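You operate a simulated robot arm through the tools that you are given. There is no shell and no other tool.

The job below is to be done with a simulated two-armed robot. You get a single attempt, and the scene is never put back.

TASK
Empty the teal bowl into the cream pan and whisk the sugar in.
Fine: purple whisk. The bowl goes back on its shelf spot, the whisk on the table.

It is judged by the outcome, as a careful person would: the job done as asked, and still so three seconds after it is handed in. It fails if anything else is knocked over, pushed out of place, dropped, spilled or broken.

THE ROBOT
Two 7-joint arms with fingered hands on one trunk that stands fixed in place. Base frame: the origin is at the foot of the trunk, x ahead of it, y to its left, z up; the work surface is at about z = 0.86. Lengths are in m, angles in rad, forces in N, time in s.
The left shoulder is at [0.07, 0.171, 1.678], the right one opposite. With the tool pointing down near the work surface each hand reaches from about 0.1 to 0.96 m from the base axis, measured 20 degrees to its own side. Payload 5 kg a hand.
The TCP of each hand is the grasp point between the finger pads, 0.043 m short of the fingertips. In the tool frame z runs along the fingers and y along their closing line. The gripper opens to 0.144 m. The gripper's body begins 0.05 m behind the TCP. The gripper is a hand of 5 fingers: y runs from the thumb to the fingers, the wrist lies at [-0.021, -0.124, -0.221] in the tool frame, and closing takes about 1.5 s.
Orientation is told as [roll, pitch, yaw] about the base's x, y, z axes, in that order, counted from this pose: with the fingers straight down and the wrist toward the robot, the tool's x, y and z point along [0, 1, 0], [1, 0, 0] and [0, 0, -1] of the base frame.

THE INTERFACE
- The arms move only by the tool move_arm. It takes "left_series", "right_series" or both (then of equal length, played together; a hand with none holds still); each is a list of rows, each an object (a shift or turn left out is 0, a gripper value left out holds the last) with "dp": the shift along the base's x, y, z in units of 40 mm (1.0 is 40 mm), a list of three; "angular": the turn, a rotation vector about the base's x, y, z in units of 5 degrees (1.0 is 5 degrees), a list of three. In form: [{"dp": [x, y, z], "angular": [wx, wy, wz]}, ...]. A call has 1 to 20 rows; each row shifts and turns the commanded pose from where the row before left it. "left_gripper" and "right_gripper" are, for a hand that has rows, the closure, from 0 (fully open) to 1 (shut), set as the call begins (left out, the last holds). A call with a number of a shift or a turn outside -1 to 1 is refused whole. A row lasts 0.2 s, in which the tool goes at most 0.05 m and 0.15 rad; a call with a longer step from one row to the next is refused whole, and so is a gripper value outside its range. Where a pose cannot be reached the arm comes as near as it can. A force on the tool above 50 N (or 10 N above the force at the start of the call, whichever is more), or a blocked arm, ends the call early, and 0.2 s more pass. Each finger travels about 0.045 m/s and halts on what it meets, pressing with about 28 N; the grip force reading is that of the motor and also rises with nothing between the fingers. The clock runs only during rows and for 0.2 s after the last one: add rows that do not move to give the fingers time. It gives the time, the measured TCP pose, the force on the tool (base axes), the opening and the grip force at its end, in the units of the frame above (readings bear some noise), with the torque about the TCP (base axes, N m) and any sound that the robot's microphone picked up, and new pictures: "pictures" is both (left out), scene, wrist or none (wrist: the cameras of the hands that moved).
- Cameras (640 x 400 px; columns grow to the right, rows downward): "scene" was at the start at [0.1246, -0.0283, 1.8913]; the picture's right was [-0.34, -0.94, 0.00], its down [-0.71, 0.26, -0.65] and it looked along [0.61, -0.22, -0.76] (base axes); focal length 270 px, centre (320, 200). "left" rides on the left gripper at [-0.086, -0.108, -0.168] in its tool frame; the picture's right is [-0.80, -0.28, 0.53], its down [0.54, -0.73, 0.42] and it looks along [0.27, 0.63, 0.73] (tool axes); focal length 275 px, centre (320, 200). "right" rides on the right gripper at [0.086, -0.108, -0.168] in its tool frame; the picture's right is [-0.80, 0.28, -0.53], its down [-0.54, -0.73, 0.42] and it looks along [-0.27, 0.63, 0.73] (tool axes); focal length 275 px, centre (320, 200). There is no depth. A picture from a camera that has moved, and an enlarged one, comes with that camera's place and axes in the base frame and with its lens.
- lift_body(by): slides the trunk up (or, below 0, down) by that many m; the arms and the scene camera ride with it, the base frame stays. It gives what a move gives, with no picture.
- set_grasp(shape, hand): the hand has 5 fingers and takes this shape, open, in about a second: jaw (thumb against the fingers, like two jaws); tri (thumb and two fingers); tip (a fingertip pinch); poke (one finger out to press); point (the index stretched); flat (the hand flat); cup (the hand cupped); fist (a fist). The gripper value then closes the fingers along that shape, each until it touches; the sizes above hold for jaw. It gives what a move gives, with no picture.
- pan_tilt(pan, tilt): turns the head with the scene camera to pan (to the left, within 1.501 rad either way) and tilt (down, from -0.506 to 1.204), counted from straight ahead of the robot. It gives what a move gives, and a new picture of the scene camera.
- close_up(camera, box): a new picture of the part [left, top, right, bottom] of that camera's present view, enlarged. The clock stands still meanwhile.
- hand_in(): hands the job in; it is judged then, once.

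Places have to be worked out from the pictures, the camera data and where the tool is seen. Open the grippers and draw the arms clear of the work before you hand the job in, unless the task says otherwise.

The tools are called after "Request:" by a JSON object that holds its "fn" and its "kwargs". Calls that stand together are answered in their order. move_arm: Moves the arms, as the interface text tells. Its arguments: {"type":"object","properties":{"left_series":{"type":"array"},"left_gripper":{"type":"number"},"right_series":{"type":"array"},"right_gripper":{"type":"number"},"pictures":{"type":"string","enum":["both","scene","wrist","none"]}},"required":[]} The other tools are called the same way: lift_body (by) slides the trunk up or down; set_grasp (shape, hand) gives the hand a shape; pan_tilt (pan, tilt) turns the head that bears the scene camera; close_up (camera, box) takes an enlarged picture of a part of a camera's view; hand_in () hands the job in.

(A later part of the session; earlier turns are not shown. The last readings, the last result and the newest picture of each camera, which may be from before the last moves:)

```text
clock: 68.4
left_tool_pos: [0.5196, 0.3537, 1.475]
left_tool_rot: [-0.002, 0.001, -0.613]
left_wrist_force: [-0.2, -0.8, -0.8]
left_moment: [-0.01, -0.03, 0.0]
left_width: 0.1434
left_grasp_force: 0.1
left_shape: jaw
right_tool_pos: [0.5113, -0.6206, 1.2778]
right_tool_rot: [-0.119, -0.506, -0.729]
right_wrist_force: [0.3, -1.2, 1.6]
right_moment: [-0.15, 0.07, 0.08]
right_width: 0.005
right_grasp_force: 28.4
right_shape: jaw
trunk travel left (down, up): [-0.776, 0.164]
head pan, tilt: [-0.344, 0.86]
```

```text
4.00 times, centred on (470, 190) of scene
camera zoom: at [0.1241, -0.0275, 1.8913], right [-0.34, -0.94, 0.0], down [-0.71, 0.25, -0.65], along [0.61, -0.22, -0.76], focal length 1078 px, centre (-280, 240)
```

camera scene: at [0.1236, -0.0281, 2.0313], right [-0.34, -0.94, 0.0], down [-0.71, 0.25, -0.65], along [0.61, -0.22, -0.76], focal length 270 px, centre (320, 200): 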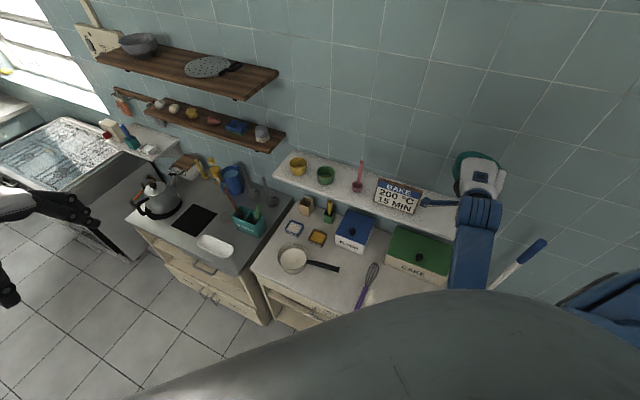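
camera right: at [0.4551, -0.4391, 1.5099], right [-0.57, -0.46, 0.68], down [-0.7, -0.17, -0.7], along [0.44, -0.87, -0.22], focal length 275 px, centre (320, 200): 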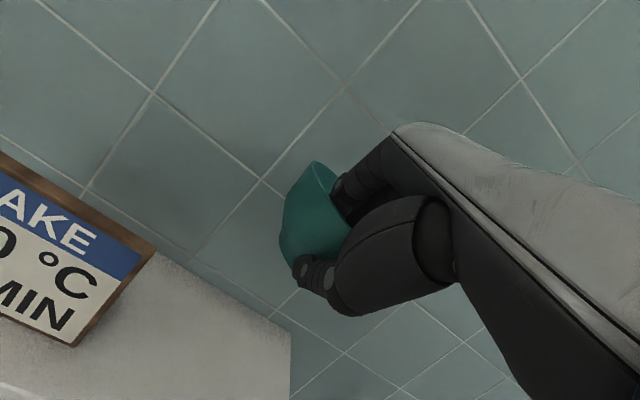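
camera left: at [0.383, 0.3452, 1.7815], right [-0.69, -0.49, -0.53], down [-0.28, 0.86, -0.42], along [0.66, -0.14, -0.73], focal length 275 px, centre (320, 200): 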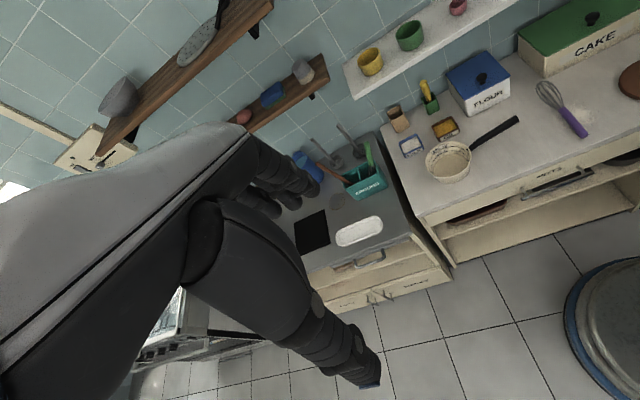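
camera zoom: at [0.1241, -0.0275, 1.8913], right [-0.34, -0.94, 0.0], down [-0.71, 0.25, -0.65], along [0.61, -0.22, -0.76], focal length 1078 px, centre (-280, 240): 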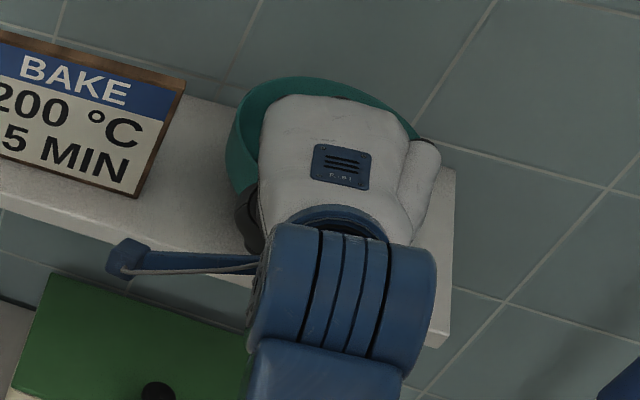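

The rim now lies where it did originally (left edge px 225, top 77 against 225/80). I open the fingers to release the bowl.

Request:
{"fn": "move_arm", "kwargs": {"right_series": [{"dp": [0, 0, 0]}, {"dp": [0, 0, 0]}, {"dp": [0, 0, 0]}, {"dp": [0, 0, 0]}, {"dp": [0, 0, 0]}, {"dp": [0, 0, 0]}, {"dp": [0, 0, 0]}], "right_gripper": 0.35, "pictures": "none"}}

Request:
{"fn": "close_up", "kwargs": {"camera": "right", "box": [200, 120, 440, 330]}}

Request:
{"fn": "close_up", "kwargs": {"camera": "scene", "box": [420, 140, 520, 240]}}

```text
clock: 70.0
left_tool_pos: [0.5182, 0.3557, 1.4759]
left_tool_rot: [-0.001, -0.002, -0.61]
left_wrist_force: [-0.4, 0.5, 0.2]
left_moment: [0.02, 0.0, -0.01]
left_width: 0.1438
left_grasp_force: 0.0
left_shape: jaw
right_tool_pos: [0.5104, -0.6202, 1.2807]
right_tool_rot: [-0.12, -0.509, -0.731]
right_wrist_force: [0.7, 0.3, 20.7]
right_moment: [0.17, 0.23, -0.04]
right_width: 0.0828
right_grasp_force: 0.0
right_shape: jaw
trunk travel left (down, up): [-0.776, 0.164]
head pan, tilt: [-0.344, 0.86]
```

```text
1.90 times, centred on (320, 225) of right
camera zoom: at [0.4541, -0.4292, 1.3629], right [-0.53, -0.5, 0.68], down [-0.74, -0.13, -0.66], along [0.43, -0.85, -0.3], focal length 524 px, centre (320, 152)
```

zoom: 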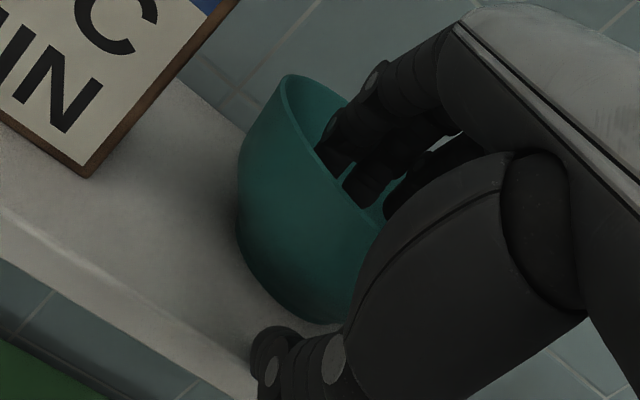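

```text
4.00 times, centred on (470, 190) of scene
camera zoom: at [0.1227, -0.0256, 1.8915], right [-0.34, -0.94, 0.0], down [-0.71, 0.25, -0.65], along [0.62, -0.22, -0.76], focal length 1078 px, centre (-280, 240)
```

zoom: 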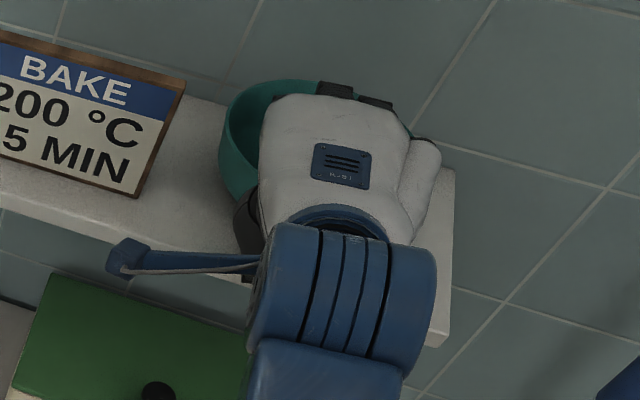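

Released: the bowl rests within about 5 mm of its original place. The opening thumb presses on the shelf (20 N up), so I raise the hand straight out now.

Request:
{"fn": "move_arm", "kwargs": {"right_series": [{"dp": [0, 0, 0.3]}, {"dp": [0, 0, 0.4]}, {"dp": [0, 0, 0.5]}, {"dp": [0, 0, 0.6]}, {"dp": [0, 0, 0.6]}, {"dp": [0, 0, 0.6]}, {"dp": [0, 0, 0.3]}]}}

Request:
{"fn": "close_up", "kwargs": {"camera": "scene", "box": [420, 140, 520, 240]}}

Request:
{"fn": "close_up", "kwargs": {"camera": "right", "box": [200, 120, 440, 330]}}

```text
clock: 71.6
left_tool_pos: [0.5204, 0.354, 1.4756]
left_tool_rot: [-0.002, 0.003, -0.611]
left_wrist_force: [0.2, 0.0, 0.2]
left_moment: [-0.01, -0.02, -0.01]
left_width: 0.1436
left_grasp_force: 0.0
left_shape: jaw
right_tool_pos: [0.5115, -0.6215, 1.4097]
right_tool_rot: [-0.121, -0.506, -0.73]
right_wrist_force: [0.5, 0.3, 0.6]
right_moment: [0.0, 0.0, -0.02]
right_width: 0.0933
right_grasp_force: 0.2
right_shape: jaw
trunk travel left (down, up): [-0.776, 0.164]
head pan, tilt: [-0.344, 0.86]
camera scene: at [0.1248, -0.028, 1.8912], right [-0.34, -0.94, 0.0], down [-0.71, 0.25, -0.65], along [0.61, -0.22, -0.76], focal length 270 px, centre (320, 200)
camera right: at [0.4558, -0.4305, 1.4931], right [-0.52, -0.5, 0.69], down [-0.74, -0.13, -0.66], along [0.42, -0.85, -0.3], focal length 275 px, centre (320, 200)
```

scene: 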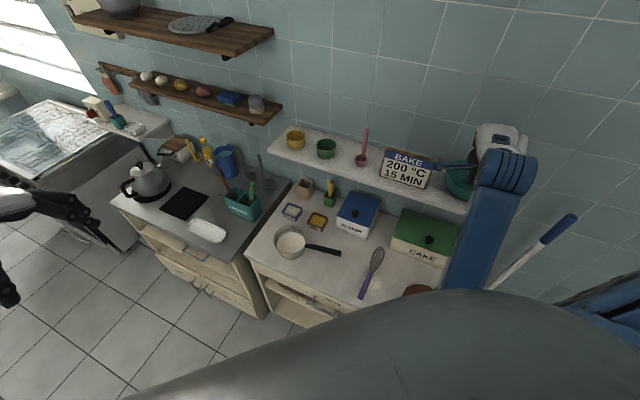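
right: 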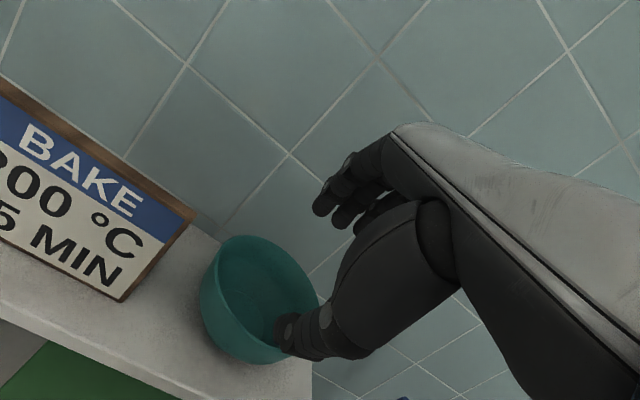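

```text
4.00 times, centred on (470, 190) of scene
camera zoom: at [0.1248, -0.028, 1.8912], right [-0.34, -0.94, 0.0], down [-0.71, 0.25, -0.65], along [0.61, -0.22, -0.76], focal length 1078 px, centre (-280, 240)
```

zoom: 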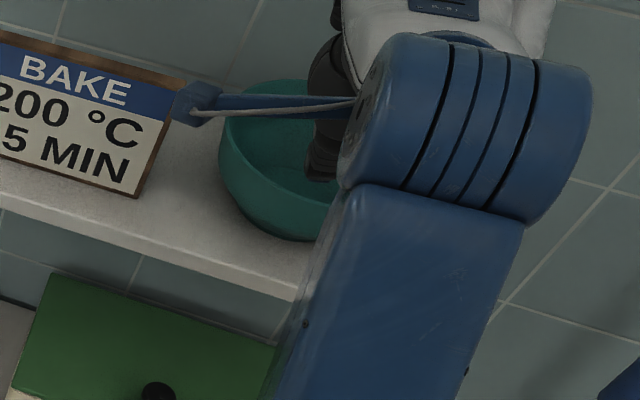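

```text
1.90 times, centred on (320, 225) of right
camera zoom: at [0.4558, -0.4305, 1.4931], right [-0.52, -0.5, 0.69], down [-0.74, -0.13, -0.66], along [0.42, -0.85, -0.3], focal length 524 px, centre (320, 152)
```

zoom: 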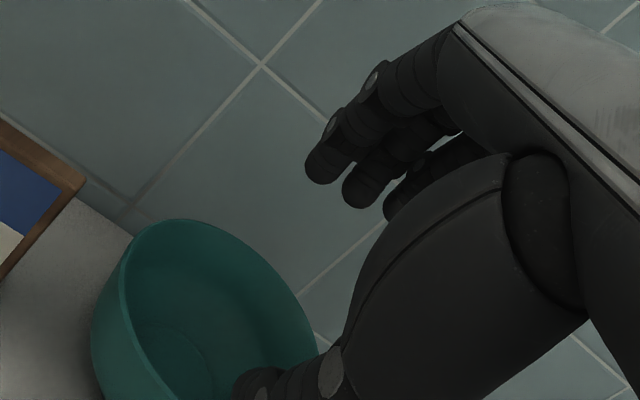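

The bowl is empty, upright and back on its spot. Now for the whisk, whose handle runs from about [0.435, -0.302] to [0.516, -0.386] with the head toward the wall. First I straighten the hand to fingers-down, away from the bowl.

Request:
{"fn": "move_arm", "kwargs": {"right_series": [{"dp": [0, 0, 0.1], "angular": [0.7, 0.486, 0]}, {"dp": [-0.1, 0.1, 0], "angular": [0.7, 0.486, 0]}, {"dp": [-0.1, 0.1, 0], "angular": [0.7, 0.486, 0]}, {"dp": [-0.1, 0.1, 0], "angular": [0.7, 0.486, 0]}, {"dp": [-0.1, 0.1, 0], "angular": [0.7, 0.486, 0]}, {"dp": [-0.1, 0.1, 0], "angular": [0.7, 0.486, 0]}, {"dp": [-0.1, 0.1, 0], "angular": [0.7, 0.486, 0]}, {"dp": [0, 0, 0]}]}}

```text
clock: 73.4
left_tool_pos: [0.5216, 0.3562, 1.4739]
left_tool_rot: [-0.004, 0.002, -0.609]
left_wrist_force: [0.2, -0.1, -0.5]
left_moment: [-0.03, 0.03, 0.01]
left_width: 0.1436
left_grasp_force: 0.0
left_shape: jaw
right_tool_pos: [0.4895, -0.5958, 1.4137]
right_tool_rot: [-0.006, 0.002, -0.757]
right_wrist_force: [0.7, 0.5, -0.1]
right_moment: [-0.02, 0.02, 0.0]
right_width: 0.0935
right_grasp_force: 0.0
right_shape: jaw
trunk travel left (down, up): [-0.776, 0.164]
head pan, tilt: [-0.344, 0.86]
camera scene: at [0.1271, -0.025, 1.8911], right [-0.34, -0.94, 0.0], down [-0.71, 0.25, -0.65], along [0.61, -0.22, -0.76], focal length 270 px, centre (320, 200)
camera right: at [0.4719, -0.4591, 1.5812], right [-0.34, -0.77, 0.54], down [-0.9, 0.1, -0.42], along [0.27, -0.63, -0.73], focal length 275 px, centre (320, 200)
```

scene: 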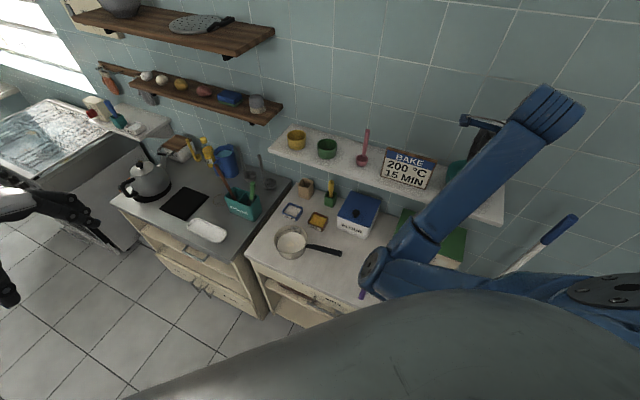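
right: 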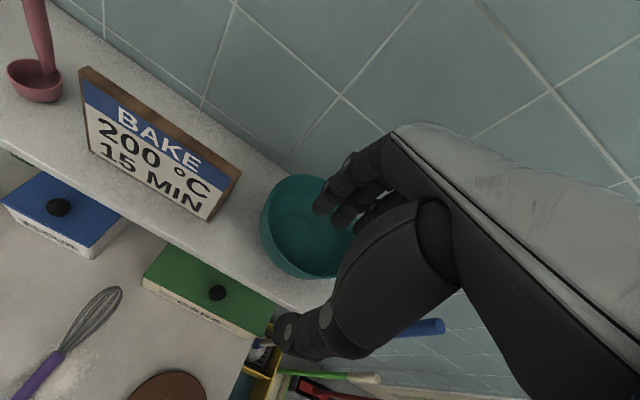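

The hand is upright and clear. I now move out from the shelf and down above the whisk handle, yawing so the fingers will close across it.

Request:
{"fn": "move_arm", "kwargs": {"right_series": [{"dp": [-0.35, 0.35, 0], "angular": [0, 0, 1]}, {"dp": [-0.35, 0.35, 0], "angular": [0, 0, 1]}, {"dp": [-0.011, 0.313, -0.5], "angular": [0, 0, 1]}, {"dp": [-0.011, 0.313, -0.5], "angular": [0, 0, 1]}, {"dp": [-0.011, 0.313, -0.5], "angular": [0, 0, 1]}, {"dp": [-0.011, 0.313, -0.5], "angular": [0, 0, 1]}, {"dp": [-0.011, 0.313, -0.5], "angular": [0, 0, 1]}, {"dp": [-0.011, 0.313, -0.5], "angular": [0, 0, 1]}, {"dp": [-0.011, 0.313, -0.5], "angular": [0, 0, 1]}, {"dp": [-0.011, 0.313, -0.5], "angular": [0, 0, 1]}, {"dp": [-0.011, 0.313, -0.5], "angular": [0, 0, 1]}, {"dp": [-0.011, 0.313, -0.5], "angular": [0, 0, 1]}, {"dp": [-0.011, 0.313, -0.5], "angular": [0, 0, 1]}, {"dp": [-0.011, 0.313, -0.5], "angular": [0, 0, 1]}, {"dp": [-0.011, 0.313, -0.5], "angular": [0, 0, 1]}, {"dp": [-0.011, 0.313, -0.5], "angular": [0, 0, 1]}, {"dp": [-0.011, 0.313, -0.5], "angular": [0, 0, 1]}, {"dp": [0, 0, 0]}], "right_gripper": 0.5}}

```text
clock: 77.2
left_tool_pos: [0.5193, 0.3523, 1.4752]
left_tool_rot: [-0.001, 0.003, -0.609]
left_wrist_force: [0.6, -0.5, -1.2]
left_moment: [0.02, 0.0, 0.0]
left_width: 0.1437
left_grasp_force: 0.1
left_shape: jaw
right_tool_pos: [0.4549, -0.3822, 1.1116]
right_tool_rot: [-0.003, 0.002, 0.723]
right_wrist_force: [0.7, -0.3, -0.8]
right_moment: [0.02, -0.02, 0.0]
right_width: 0.0721
right_grasp_force: 0.0
right_shape: jaw
trunk travel left (down, up): [-0.776, 0.164]
head pan, tilt: [-0.344, 0.86]
camera scene: at [0.1245, -0.0283, 1.8913], right [-0.34, -0.94, 0.0], down [-0.71, 0.26, -0.65], along [0.61, -0.22, -0.76], focal length 270 px, centre (320, 200)
camera right: at [0.316, -0.3911, 1.2806], right [0.74, -0.41, 0.54], down [-0.18, -0.89, -0.42], along [0.65, 0.21, -0.73], focal length 275 px, centre (320, 200)
```

scene: 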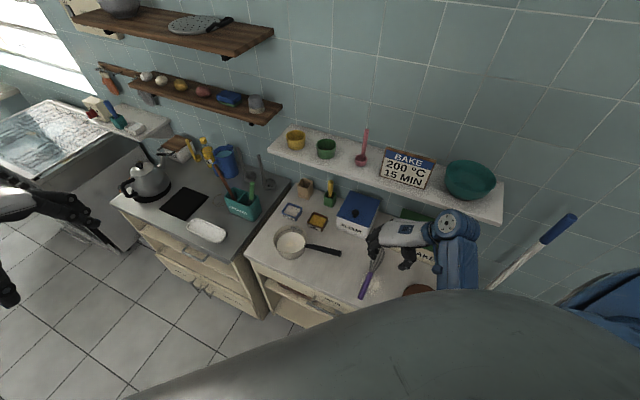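
right: 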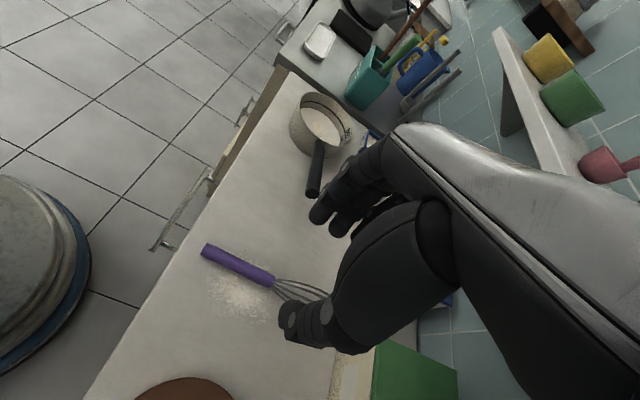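

The scene view now shows the bowl clean on its shelf spot. Refining from both cameras, the handle runs from [0.439, -0.3025] to [0.519, -0.384]. I move over a grip point 4 cm from the handle's end and descend to z≈0.96.

Request:
{"fn": "move_arm", "kwargs": {"right_series": [{"dp": [0.05, 0.213, -0.63], "angular": [0, 0, 0.1]}, {"dp": [0.05, 0.213, -0.63], "angular": [0, 0, 0.1]}, {"dp": [0.05, 0.213, -0.63], "angular": [0, 0, 0.1]}, {"dp": [0.05, 0.213, -0.63], "angular": [0, 0, 0.1]}, {"dp": [0.05, 0.213, -0.63], "angular": [0, 0, 0.1]}, {"dp": [0.05, 0.213, -0.63], "angular": [0, 0, 0.1]}, {"dp": [0, 0, 0]}]}}

Request:
{"fn": "close_up", "kwargs": {"camera": "right", "box": [160, 160, 440, 400]}}

Request:
{"fn": "close_up", "kwargs": {"camera": "scene", "box": [330, 220, 450, 310]}}

```text
clock: 78.8
left_tool_pos: [0.5194, 0.353, 1.4749]
left_tool_rot: [-0.002, 0.002, -0.611]
left_wrist_force: [0.0, 0.4, 0.4]
left_moment: [0.0, 0.0, -0.01]
left_width: 0.1439
left_grasp_force: 0.1
left_shape: jaw
right_tool_pos: [0.4664, -0.3319, 0.9605]
right_tool_rot: [-0.004, 0.001, 0.777]
right_wrist_force: [0.1, -0.7, -0.6]
right_moment: [-0.03, 0.05, 0.0]
right_width: 0.0721
right_grasp_force: 0.1
right_shape: jaw
trunk travel left (down, up): [-0.776, 0.164]
head pan, tilt: [-0.344, 0.86]
camera scene: at [0.1245, -0.0274, 1.8913], right [-0.34, -0.94, 0.0], down [-0.71, 0.25, -0.65], along [0.61, -0.22, -0.76], focal length 270 px, centre (320, 200)
camera right: at [0.3285, -0.347, 1.129], right [0.76, -0.37, 0.54], down [-0.14, -0.9, -0.42], along [0.64, 0.25, -0.73], focal length 275 px, centre (320, 200)
```

scene: 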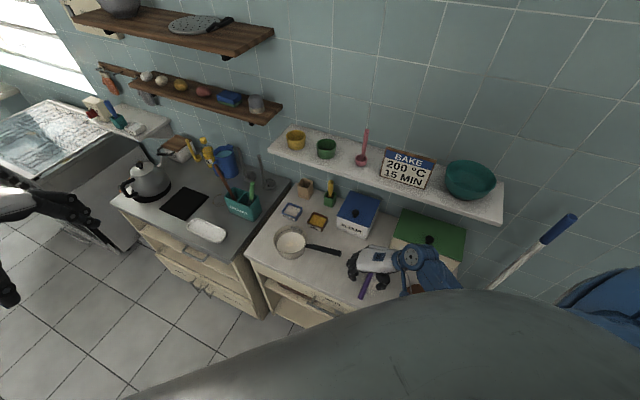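
right: 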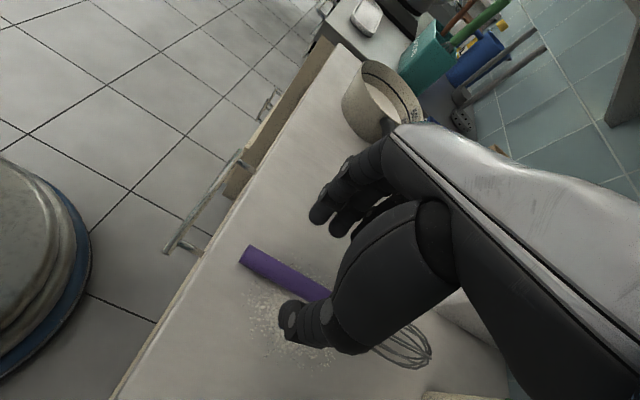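

```text
1.67 times, centred on (300, 280) of right
camera zoom: at [0.3285, -0.347, 1.129], right [0.76, -0.37, 0.54], down [-0.14, -0.9, -0.42], along [0.64, 0.25, -0.73], focal length 459 px, centre (353, 67)
```

zoom: 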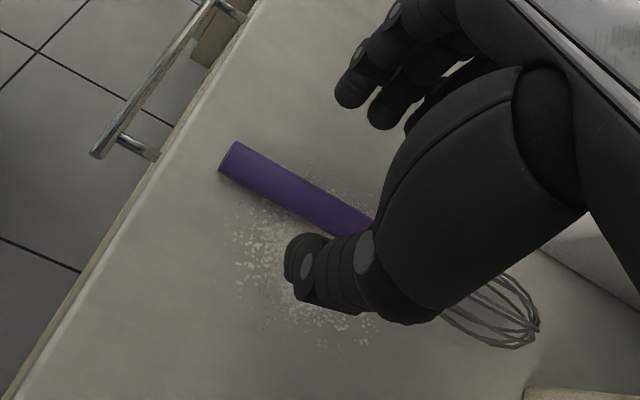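

```text
4.44 times, centred on (390, 265) of scene
camera zoom: at [0.1245, -0.0274, 1.8913], right [-0.34, -0.94, 0.0], down [-0.71, 0.25, -0.65], along [0.61, -0.22, -0.76], focal length 1198 px, centre (9, -89)
```

zoom: 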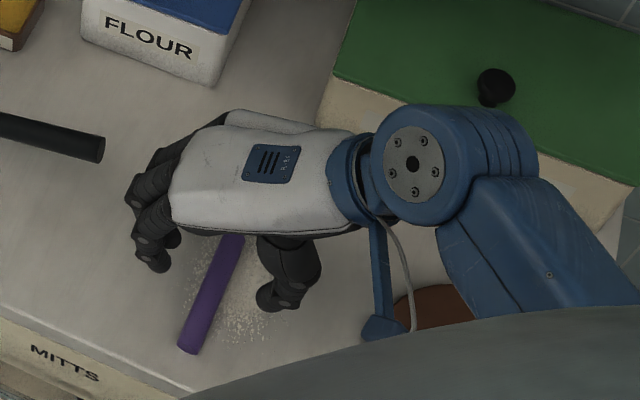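

The hand straddles the handle, about 7 mm off centre, so I shift that much toward the finger side and descend until the tips nearly touch the table.

Request:
{"fn": "move_arm", "kwargs": {"right_series": [{"dp": [0.06, 0.058, -0.4]}, {"dp": [0.06, 0.058, -0.4]}, {"dp": [0, 0, -0.4]}, {"dp": [0, 0, -0.1]}, {"dp": [0, 0, 0]}], "pictures": "none"}}

Request:
{"fn": "close_up", "kwargs": {"camera": "right", "box": [160, 160, 440, 400]}}

```text
clock: 80.0
left_tool_pos: [0.5203, 0.353, 1.476]
left_tool_rot: [-0.002, 0.002, -0.612]
left_wrist_force: [0.6, 0.5, -0.3]
left_moment: [-0.01, -0.03, 0.02]
left_width: 0.1437
left_grasp_force: 0.0
left_shape: jaw
right_tool_pos: [0.4712, -0.3266, 0.9098]
right_tool_rot: [-0.003, 0.004, 0.777]
right_wrist_force: [0.7, 0.1, 0.2]
right_moment: [-0.02, -0.01, 0.0]
right_width: 0.0724
right_grasp_force: 0.1
right_shape: jaw
trunk travel left (down, up): [-0.776, 0.164]
head pan, tilt: [-0.344, 0.86]
```

```text
1.67 times, centred on (300, 280) of right
camera zoom: at [0.3333, -0.3423, 1.0778], right [0.76, -0.37, 0.54], down [-0.14, -0.9, -0.42], along [0.64, 0.25, -0.73], focal length 459 px, centre (353, 67)
```

zoom: 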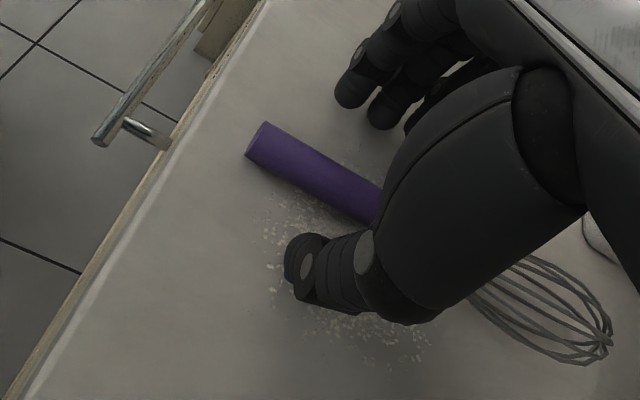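

No contact yet; the handle lies between thumb and fingers. I go 4 mm lower and close on it.

Request:
{"fn": "move_arm", "kwargs": {"right_series": [{"dp": [0, 0, -0.1]}, {"dp": [0, 0, 0]}], "pictures": "none"}}

Request:
{"fn": "move_arm", "kwargs": {"right_series": [{"dp": [0, 0, 0]}, {"dp": [0, 0, 0]}, {"dp": [0, 0, 0]}, {"dp": [0, 0, 0]}, {"dp": [0, 0, 0]}, {"dp": [0, 0, 0]}], "right_gripper": 1.0, "pictures": "none"}}

Request:
{"fn": "close_up", "kwargs": {"camera": "right", "box": [160, 160, 440, 400]}}

Request:
{"fn": "close_up", "kwargs": {"camera": "scene", "box": [330, 220, 450, 310]}}

```text
clock: 80.6
left_tool_pos: [0.521, 0.3528, 1.4752]
left_tool_rot: [-0.001, 0.003, -0.612]
left_wrist_force: [0.1, 0.5, -0.6]
left_moment: [-0.03, 0.0, 0.01]
left_width: 0.1436
left_grasp_force: 0.0
left_shape: jaw
right_tool_pos: [0.4703, -0.328, 0.906]
right_tool_rot: [-0.003, 0.002, 0.775]
right_wrist_force: [-0.3, 0.6, 0.1]
right_moment: [-0.02, 0.0, 0.0]
right_width: 0.0721
right_grasp_force: 0.0
right_shape: jaw
trunk travel left (down, up): [-0.776, 0.164]
head pan, tilt: [-0.344, 0.86]
```

```text
clock: 82.0
left_tool_pos: [0.52, 0.3526, 1.4757]
left_tool_rot: [-0.001, 0.001, -0.61]
left_wrist_force: [-0.1, 0.6, 0.3]
left_moment: [0.0, 0.01, -0.03]
left_width: 0.1438
left_grasp_force: 0.0
left_shape: jaw
right_tool_pos: [0.4709, -0.3278, 0.9069]
right_tool_rot: [-0.002, 0.004, 0.777]
right_wrist_force: [-0.1, 0.2, 1.2]
right_moment: [0.03, 0.03, -0.01]
right_width: 0.0169
right_grasp_force: 28.2
right_shape: jaw
trunk travel left (down, up): [-0.776, 0.164]
head pan, tilt: [-0.344, 0.86]
```

```text
1.67 times, centred on (300, 280) of right
camera zoom: at [0.3331, -0.3422, 1.074], right [0.76, -0.37, 0.54], down [-0.14, -0.9, -0.42], along [0.64, 0.25, -0.73], focal length 459 px, centre (353, 67)
```

zoom: 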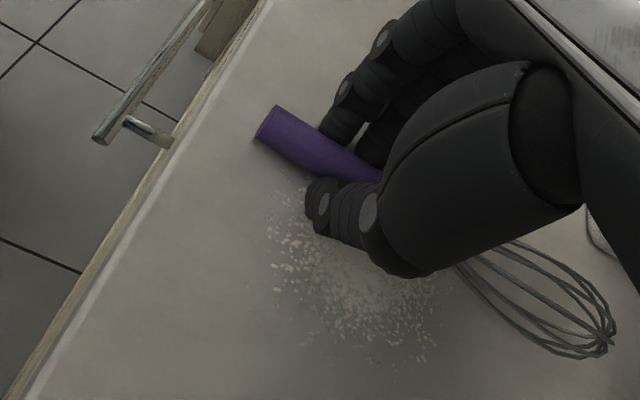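

```text
4.44 times, centred on (390, 265) of scene
camera zoom: at [0.1244, -0.0279, 1.8913], right [-0.34, -0.94, 0.0], down [-0.71, 0.25, -0.65], along [0.61, -0.22, -0.76], focal length 1198 px, centre (9, -89)
```

zoom: 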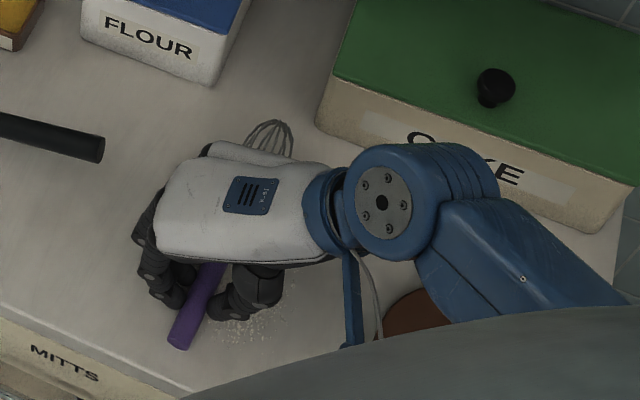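

The handle is gripped (16.9 mm, 28 N). I lift 4 cm and check that the whisk comes along without swinging.

Request:
{"fn": "move_arm", "kwargs": {"right_series": [{"dp": [0, 0, 0.25]}, {"dp": [0, 0, 0.35]}, {"dp": [0, 0, 0.4]}, {"dp": [0, 0, 0]}]}}

Request:
{"fn": "close_up", "kwargs": {"camera": "right", "box": [160, 160, 440, 400]}}

Request:
{"fn": "close_up", "kwargs": {"camera": "scene", "box": [330, 220, 450, 310]}}

```text
clock: 83.0
left_tool_pos: [0.5193, 0.3528, 1.4738]
left_tool_rot: [-0.002, 0.0, -0.61]
left_wrist_force: [0.1, 1.1, 0.3]
left_moment: [0.02, 0.0, -0.02]
left_width: 0.1439
left_grasp_force: 0.0
left_shape: jaw
right_tool_pos: [0.471, -0.3264, 0.9463]
right_tool_rot: [-0.003, 0.002, 0.777]
right_wrist_force: [1.0, 0.4, -0.1]
right_moment: [0.08, 0.02, 0.01]
right_width: 0.0167
right_grasp_force: 28.0
right_shape: jaw
trunk travel left (down, up): [-0.776, 0.164]
head pan, tilt: [-0.344, 0.86]
camera scene: at [0.1245, -0.0278, 1.8913], right [-0.34, -0.94, 0.0], down [-0.71, 0.25, -0.65], along [0.61, -0.22, -0.76], focal length 270 px, centre (320, 200)
camera right: at [0.3329, -0.3417, 1.1141], right [0.76, -0.37, 0.54], down [-0.14, -0.9, -0.42], along [0.64, 0.25, -0.73], focal length 275 px, centre (320, 200)
```

scene: 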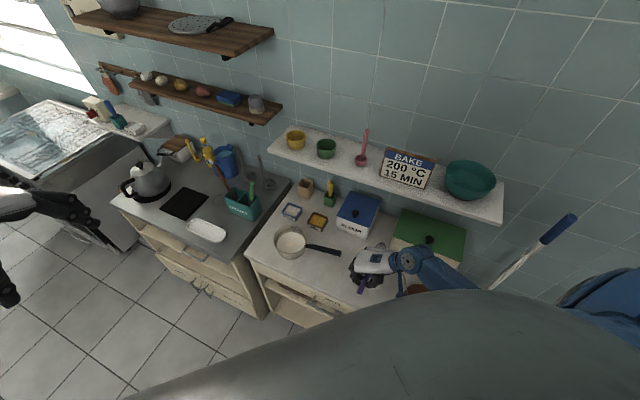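
right: 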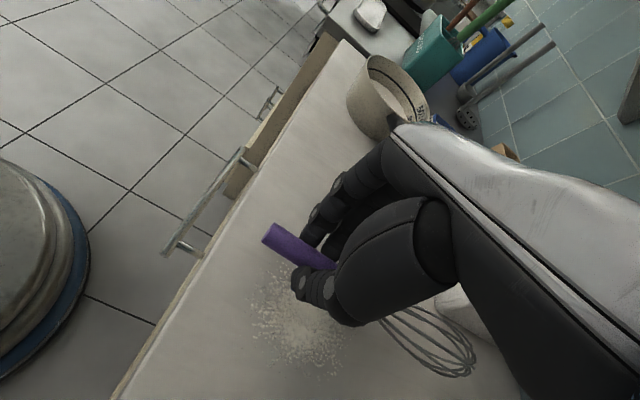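

```text
1.67 times, centred on (300, 280) of right
camera zoom: at [0.3329, -0.3417, 1.1141], right [0.76, -0.37, 0.54], down [-0.14, -0.9, -0.42], along [0.64, 0.25, -0.73], focal length 459 px, centre (353, 67)
```

zoom: 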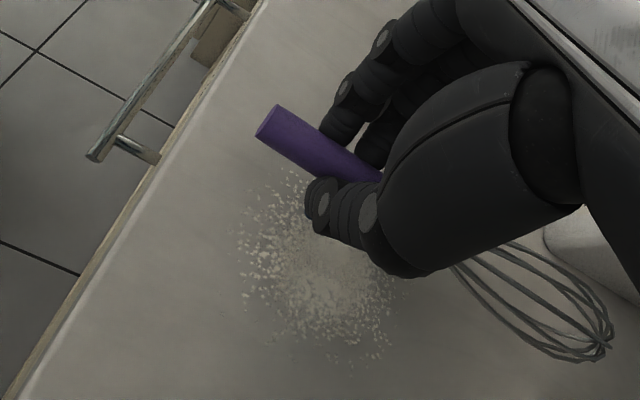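

```text
4.44 times, centred on (390, 265) of scene
camera zoom: at [0.1245, -0.0278, 1.8913], right [-0.34, -0.94, 0.0], down [-0.71, 0.25, -0.65], along [0.61, -0.22, -0.76], focal length 1198 px, centre (9, -89)
```

zoom: 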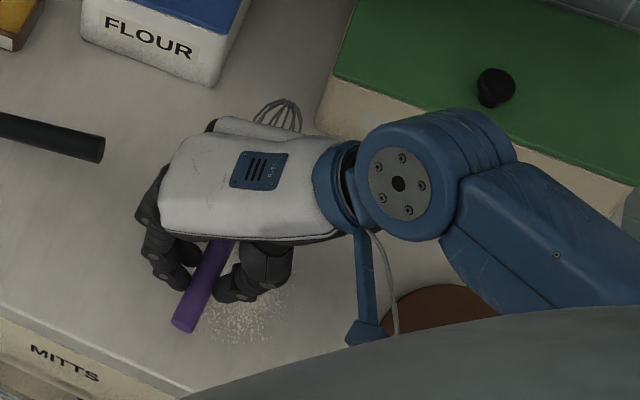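

The whisk is rigid in the grip. I raise it and yaw the hand so the head swings away from the wall, heading for the space in front of the pan.

Request:
{"fn": "move_arm", "kwargs": {"right_series": [{"dp": [0, 0, 0.6], "angular": [0, 0, -0.5]}, {"dp": [0.1, 0.1, 0.6], "angular": [0, 0, -1]}, {"dp": [0.16, 0.16, 0.48], "angular": [0, 0, -1]}, {"dp": [0.16, 0.16, 0.48], "angular": [0, 0, -1]}, {"dp": [0.16, 0.16, 0.48], "angular": [0, 0, -1]}, {"dp": [0.16, 0.16, 0.48], "angular": [0, 0, -1]}, {"dp": [0.16, 0.16, 0.48], "angular": [0, 0, -1]}, {"dp": [0.16, 0.16, 0.48], "angular": [0, 0, -1]}, {"dp": [0.16, 0.16, 0.48], "angular": [0, 0, -1]}, {"dp": [0.16, 0.16, 0.48], "angular": [0, 0, -1]}, {"dp": [0.16, 0.16, 0.48], "angular": [0, 0, -1]}, {"dp": [0.16, 0.16, 0.48], "angular": [0, 0, -1]}, {"dp": [0.16, 0.16, 0.3], "angular": [0, 0, -1]}, {"dp": [0.16, 0.16, 0.2], "angular": [0, 0, -0.5]}, {"dp": [0, 0, 0]}]}}

```text
clock: 86.2
left_tool_pos: [0.519, 0.3525, 1.4745]
left_tool_rot: [0.0, 0.001, -0.611]
left_wrist_force: [-0.1, -1.7, -0.7]
left_moment: [-0.03, 0.01, 0.01]
left_width: 0.1441
left_grasp_force: 0.1
left_shape: jaw
right_tool_pos: [0.5496, -0.2461, 1.2069]
right_tool_rot: [-0.004, 0.001, -0.359]
right_wrist_force: [0.1, 0.6, -0.9]
right_moment: [0.04, -0.06, -0.01]
right_width: 0.0167
right_grasp_force: 28.1
right_shape: jaw
trunk travel left (down, up): [-0.776, 0.164]
head pan, tilt: [-0.344, 0.86]
camera scene: at [0.1243, -0.0285, 1.8913], right [-0.34, -0.94, 0.0], down [-0.71, 0.26, -0.65], along [0.61, -0.22, -0.76], focal length 270 px, centre (320, 200)
camera right: at [0.4805, -0.1284, 1.3746], right [-0.01, -0.84, 0.54], down [-0.87, -0.25, -0.42], along [0.49, -0.47, -0.73], focal length 275 px, centre (320, 200)
```

scene: 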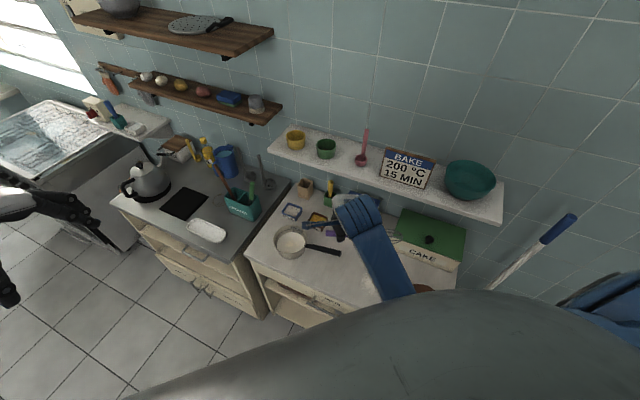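
right: 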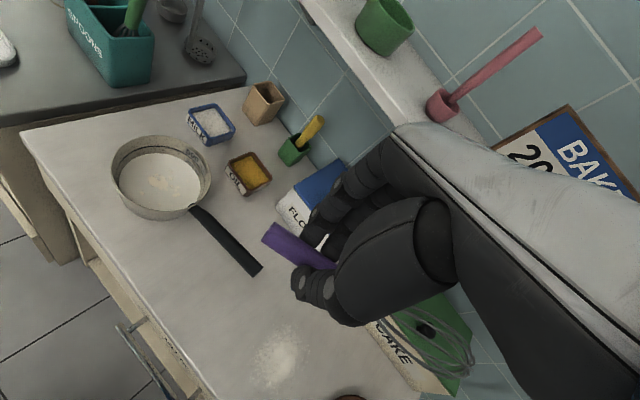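

The whisk swung clear. Now I roll the hand so the head turns down while moving over the pan, staying above the rim.

Request:
{"fn": "move_arm", "kwargs": {"right_series": [{"dp": [0.3, 0.158, 0.05], "angular": [0.936, -0.352, 0]}, {"dp": [0.3, 0.158, 0.05], "angular": [0.936, -0.352, 0]}, {"dp": [0.3, 0.158, 0.05], "angular": [0.936, -0.352, 0]}, {"dp": [0.3, 0.158, 0.05], "angular": [0.936, -0.352, 0]}, {"dp": [0.3, 0.158, 0.05], "angular": [0.936, -0.352, 0]}, {"dp": [0.3, 0.158, 0.05], "angular": [0.936, -0.352, 0]}, {"dp": [0.3, 0.158, 0.05], "angular": [0.936, -0.352, 0]}, {"dp": [0.3, 0.158, 0.05], "angular": [0.936, -0.352, 0]}, {"dp": [0.3, 0.158, 0.05], "angular": [0.936, -0.352, 0]}, {"dp": [0.3, 0.158, 0.05], "angular": [0.936, -0.352, 0]}, {"dp": [0.3, 0.158, 0.05], "angular": [0.936, -0.352, 0]}, {"dp": [0.3, 0.158, 0.05], "angular": [0.936, -0.352, 0]}, {"dp": [0.3, 0.158, 0], "angular": [0.936, -0.352, 0]}, {"dp": [0.3, 0.158, 0], "angular": [0.936, -0.352, 0]}, {"dp": [0.3, 0.158, 0], "angular": [0.936, -0.352, 0]}, {"dp": [0, 0, 0]}]}}

Request:
{"fn": "close_up", "kwargs": {"camera": "left", "box": [360, 60, 580, 220]}}

Request:
{"fn": "close_up", "kwargs": {"camera": "scene", "box": [230, 180, 380, 290]}}

```text
clock: 89.6
left_tool_pos: [0.5203, 0.3533, 1.4747]
left_tool_rot: [-0.002, 0.003, -0.612]
left_wrist_force: [-0.3, 0.2, 0.4]
left_moment: [-0.03, -0.01, 0.01]
left_width: 0.1434
left_grasp_force: 0.0
left_shape: jaw
right_tool_pos: [0.7313, -0.1526, 1.2312]
right_tool_rot: [1.305, 0.0, -0.358]
right_wrist_force: [0.3, -0.7, -0.7]
right_moment: [0.0, 0.0, -0.02]
right_width: 0.0167
right_grasp_force: 28.3
right_shape: jaw
trunk travel left (down, up): [-0.776, 0.164]
head pan, tilt: [-0.344, 0.86]
camera scene: at [0.1244, -0.0279, 1.8913], right [-0.34, -0.94, 0.0], down [-0.71, 0.25, -0.65], along [0.61, -0.22, -0.76], focal length 270 px, centre (320, 200)
camera right: at [0.5814, -0.2454, 1.3573], right [0.01, -0.78, -0.63], down [-0.59, 0.5, -0.64], along [0.81, 0.38, -0.45], focal length 275 px, centre (320, 200)
```

scene: 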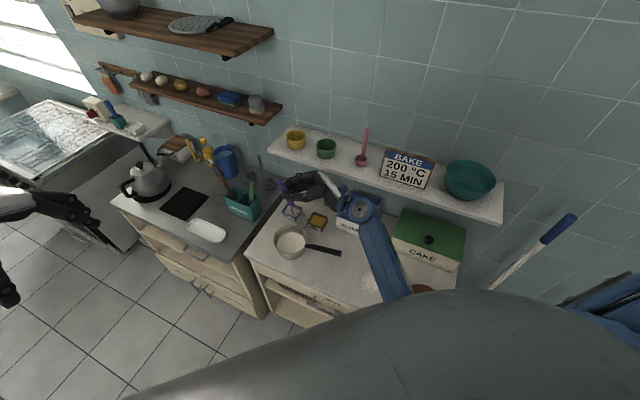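
right: 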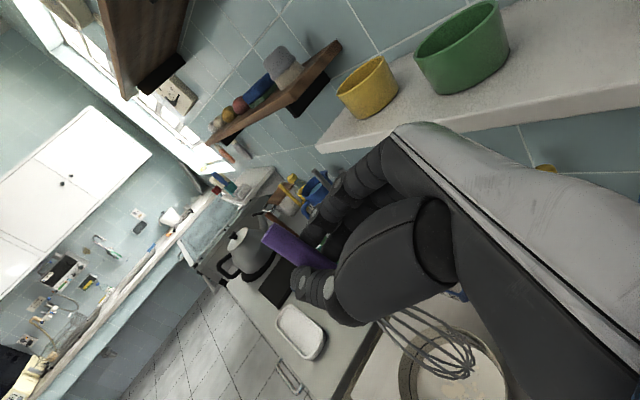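

```text
2.50 times, centred on (470, 140) of left
camera zoom: at [0.3823, 0.3458, 1.6416], right [-0.69, -0.49, -0.53], down [-0.28, 0.86, -0.42], along [0.67, -0.14, -0.73], focal length 688 px, centre (-55, 350)
```

zoom: 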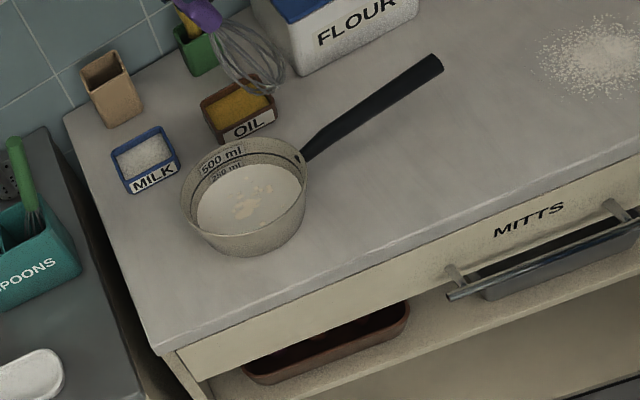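

```text
3.64 times, centred on (305, 235) of scene
camera zoom: at [0.1244, -0.0279, 1.8913], right [-0.34, -0.94, 0.0], down [-0.71, 0.25, -0.65], along [0.61, -0.22, -0.76], focal length 980 px, centre (374, 73)
```

zoom: 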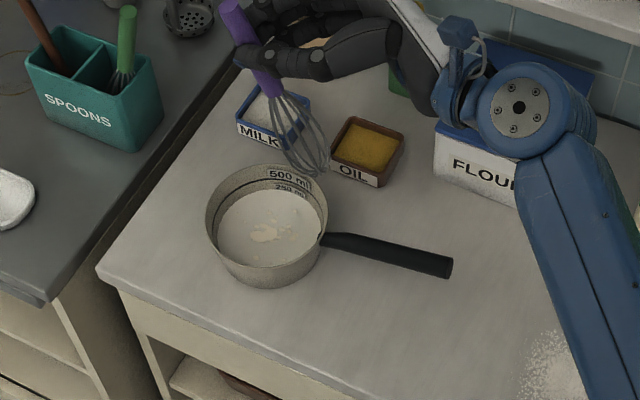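

The whisk hangs head-down, and its tip (seen in both cameras at about [0.724, -0.178, 1.012]) is about 0.219 m below the grasp point. I roll 10° more upright and shift so the tip is over the pan's centre, still above the rim.

Request:
{"fn": "move_arm", "kwargs": {"right_series": [{"dp": [0.06, 0.2, 0], "angular": [0.62, -0.233, 0]}, {"dp": [0.06, 0.2, 0], "angular": [0.62, -0.233, 0]}, {"dp": [0.06, 0.215, 0], "angular": [0.62, -0.233, 0]}, {"dp": [0, 0, -0.5]}, {"dp": [0, 0, -0.5]}, {"dp": [0, 0, 0]}], "pictures": "none"}}

Request:
{"fn": "close_up", "kwargs": {"camera": "left", "box": [360, 60, 580, 220]}}

Request:
{"fn": "close_up", "kwargs": {"camera": "scene", "box": [230, 180, 380, 290]}}

```text
clock: 91.0
left_tool_pos: [0.5195, 0.3532, 1.4755]
left_tool_rot: [-0.003, 0.003, -0.612]
left_wrist_force: [-0.4, 0.6, 0.7]
left_moment: [0.01, 0.01, 0.0]
left_width: 0.1439
left_grasp_force: 0.0
left_shape: jaw
right_tool_pos: [0.7386, -0.127, 1.1907]
right_tool_rot: [1.478, -0.002, -0.358]
right_wrist_force: [-0.4, -0.4, -0.8]
right_moment: [-0.01, -0.02, -0.01]
right_width: 0.0167
right_grasp_force: 27.8
right_shape: jaw
trunk travel left (down, up): [-0.776, 0.164]
head pan, tilt: [-0.344, 0.86]
```

```text
2.50 times, centred on (470, 140) of left
camera zoom: at [0.3822, 0.3463, 1.6415], right [-0.69, -0.49, -0.53], down [-0.28, 0.86, -0.42], along [0.67, -0.14, -0.73], focal length 688 px, centre (-55, 350)
```

zoom: 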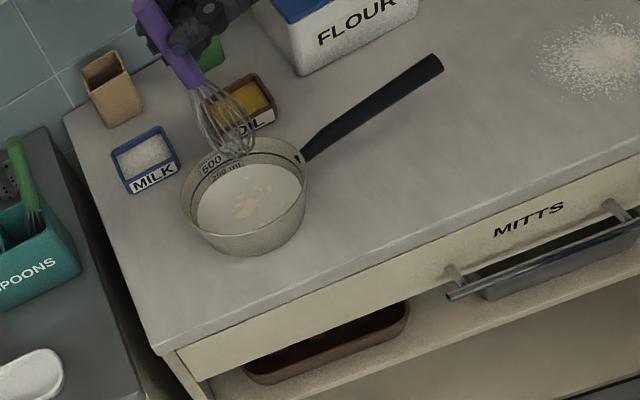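

```text
3.64 times, centred on (305, 235) of scene
camera zoom: at [0.1243, -0.0274, 1.8913], right [-0.34, -0.94, 0.0], down [-0.71, 0.25, -0.65], along [0.61, -0.22, -0.76], focal length 980 px, centre (374, 73)
```

zoom: 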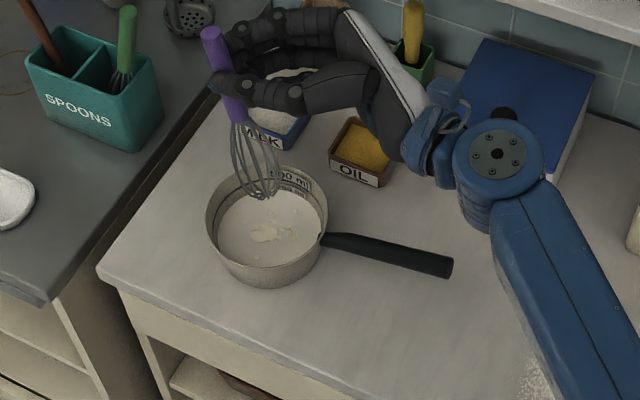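

The tip matches the prediction: centred over the pan at [0.743, -0.115, 0.970]. I lower the head into the milk, stopping just above the pan's bottom.

Request:
{"fn": "move_arm", "kwargs": {"right_series": [{"dp": [0, 0, -0.4]}, {"dp": [0, 0, -0.4]}, {"dp": [0, 0, -0.4]}, {"dp": [0, 0, -0.4]}, {"dp": [0, 0, -0.4]}, {"dp": [0, 0, -0.2]}, {"dp": [0, 0, 0]}], "pictures": "none"}}

Request:
{"fn": "close_up", "kwargs": {"camera": "left", "box": [360, 60, 580, 220]}}

Request:
{"fn": "close_up", "kwargs": {"camera": "scene", "box": [230, 180, 380, 290]}}

```text
clock: 92.6
left_tool_pos: [0.5194, 0.3536, 1.4755]
left_tool_rot: [-0.001, 0.003, -0.611]
left_wrist_force: [-0.8, -0.3, 0.0]
left_moment: [0.02, 0.01, -0.03]
left_width: 0.1436
left_grasp_force: 0.1
left_shape: jaw
right_tool_pos: [0.7394, -0.1261, 1.1024]
right_tool_rot: [1.479, -0.003, -0.357]
right_wrist_force: [0.1, 1.3, -0.4]
right_moment: [-0.05, 0.0, 0.0]
right_width: 0.0168
right_grasp_force: 28.0
right_shape: jaw
trunk travel left (down, up): [-0.776, 0.164]
head pan, tilt: [-0.344, 0.86]
```

```text
2.50 times, centred on (470, 140) of left
camera zoom: at [0.3822, 0.3458, 1.6416], right [-0.69, -0.49, -0.53], down [-0.28, 0.86, -0.42], along [0.67, -0.14, -0.73], focal length 688 px, centre (-55, 350)
```

zoom: 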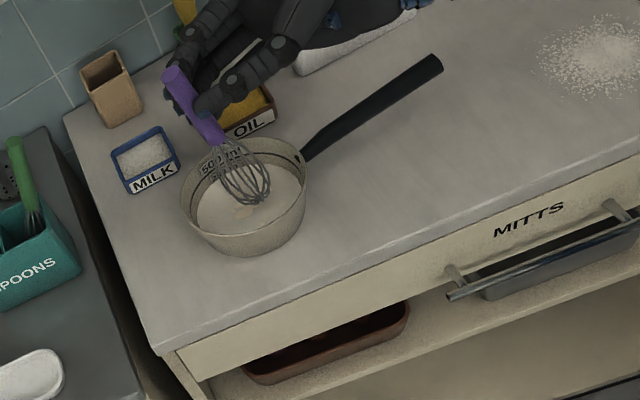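

```text
3.64 times, centred on (305, 235) of scene
camera zoom: at [0.1243, -0.0279, 1.8913], right [-0.34, -0.94, 0.0], down [-0.71, 0.25, -0.65], along [0.61, -0.22, -0.76], focal length 980 px, centre (374, 73)
```

zoom: 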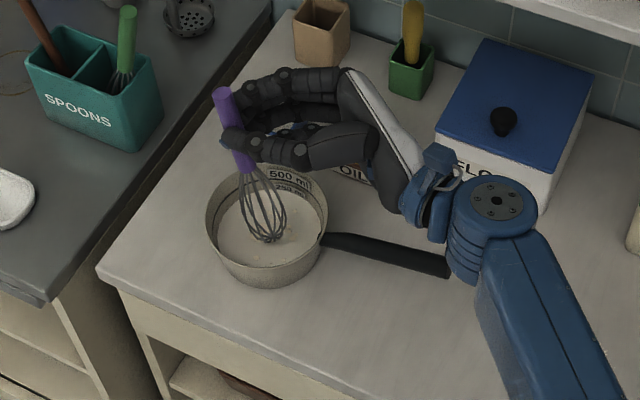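

The milk surface is at about z=0.89, so the tip is only about 1 cm in. I lower another centimetre in small steps, watching for bottom contact.

Request:
{"fn": "move_arm", "kwargs": {"right_series": [{"dp": [0, 0, -0.1]}, {"dp": [0, 0, -0.1]}, {"dp": [0, 0, 0]}], "pictures": "none"}}

Request:
{"fn": "close_up", "kwargs": {"camera": "left", "box": [410, 90, 500, 170]}}

Request:
{"fn": "close_up", "kwargs": {"camera": "scene", "box": [265, 205, 335, 265]}}

```text
clock: 93.4
left_tool_pos: [0.5198, 0.3522, 1.4757]
left_tool_rot: [-0.002, 0.002, -0.61]
left_wrist_force: [-0.1, -0.1, -0.4]
left_moment: [0.0, -0.02, -0.02]
left_width: 0.1436
left_grasp_force: 0.0
left_shape: jaw
right_tool_pos: [0.7392, -0.1263, 1.095]
right_tool_rot: [1.478, -0.003, -0.361]
right_wrist_force: [0.2, 0.2, -0.6]
right_moment: [-0.02, 0.02, 0.01]
right_width: 0.0167
right_grasp_force: 27.7
right_shape: jaw
trunk travel left (down, up): [-0.776, 0.164]
head pan, tilt: [-0.344, 0.86]
```

```text
5.00 times, centred on (455, 130) of left
camera zoom: at [0.3823, 0.3457, 1.6416], right [-0.69, -0.49, -0.53], down [-0.28, 0.86, -0.42], along [0.67, -0.14, -0.73], focal length 1376 px, centre (-355, 550)
```

zoom: 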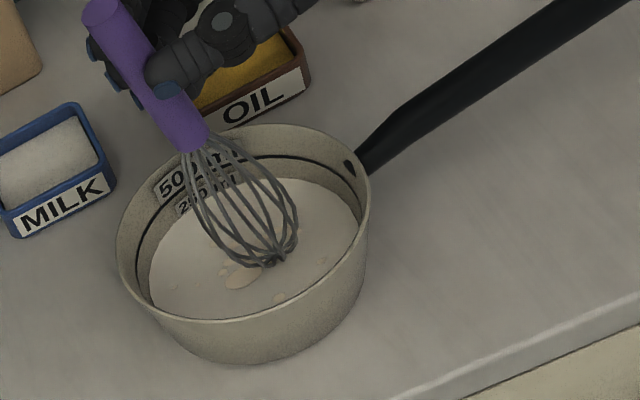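

```text
6.67 times, centred on (300, 235) of scene
camera zoom: at [0.1245, -0.028, 1.8913], right [-0.34, -0.94, 0.0], down [-0.71, 0.25, -0.65], along [0.61, -0.22, -0.76], focal length 1797 px, centre (453, -33)
```

zoom: 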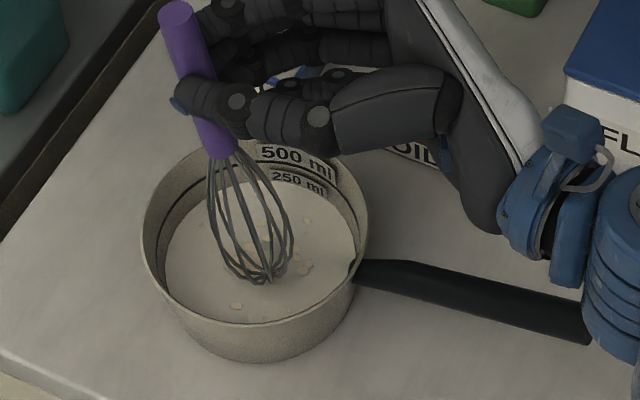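

The head is at or just into the milk surface. I keep lowering in 3 mm steps to find how deep it may go.

Request:
{"fn": "move_arm", "kwargs": {"right_series": [{"dp": [0, 0, -0.08]}, {"dp": [0, 0, -0.08]}, {"dp": [0, 0, 0]}], "pictures": "none"}}

Request:
{"fn": "close_up", "kwargs": {"camera": "left", "box": [410, 90, 500, 170]}}

Request:
{"fn": "close_up", "kwargs": {"camera": "scene", "box": [265, 205, 335, 265]}}

```text
clock: 94.2
left_tool_pos: [0.5206, 0.3531, 1.4747]
left_tool_rot: [-0.003, 0.002, -0.61]
left_wrist_force: [0.0, -0.3, 0.3]
left_moment: [0.02, 0.0, -0.02]
left_width: 0.1438
left_grasp_force: 0.0
left_shape: jaw
right_tool_pos: [0.739, -0.1266, 1.0885]
right_tool_rot: [1.479, -0.001, -0.356]
right_wrist_force: [-0.4, 0.0, -0.9]
right_moment: [0.0, 0.02, 0.0]
right_width: 0.0168
right_grasp_force: 28.0
right_shape: jaw
trunk travel left (down, up): [-0.776, 0.164]
head pan, tilt: [-0.344, 0.86]
```

```text
5.00 times, centred on (455, 130) of left
camera zoom: at [0.3823, 0.3458, 1.6416], right [-0.69, -0.49, -0.53], down [-0.28, 0.86, -0.42], along [0.67, -0.14, -0.73], focal length 1376 px, centre (-355, 550)
```

zoom: 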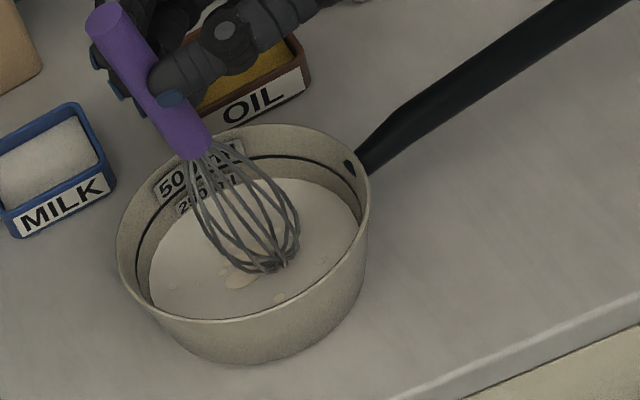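

```text
6.67 times, centred on (300, 235) of scene
camera zoom: at [0.1245, -0.0279, 1.8913], right [-0.34, -0.94, 0.0], down [-0.71, 0.25, -0.65], along [0.61, -0.22, -0.76], focal length 1797 px, centre (453, -33)
```

zoom: 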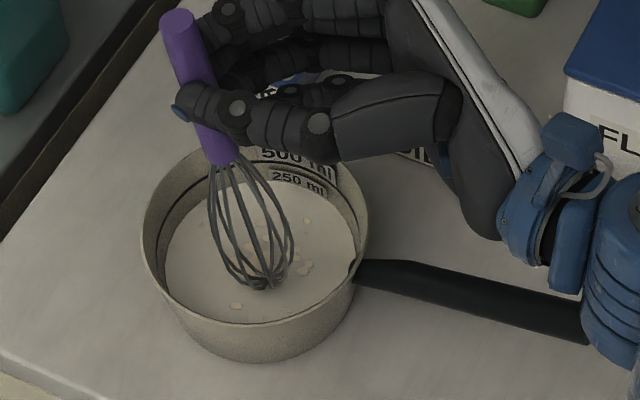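

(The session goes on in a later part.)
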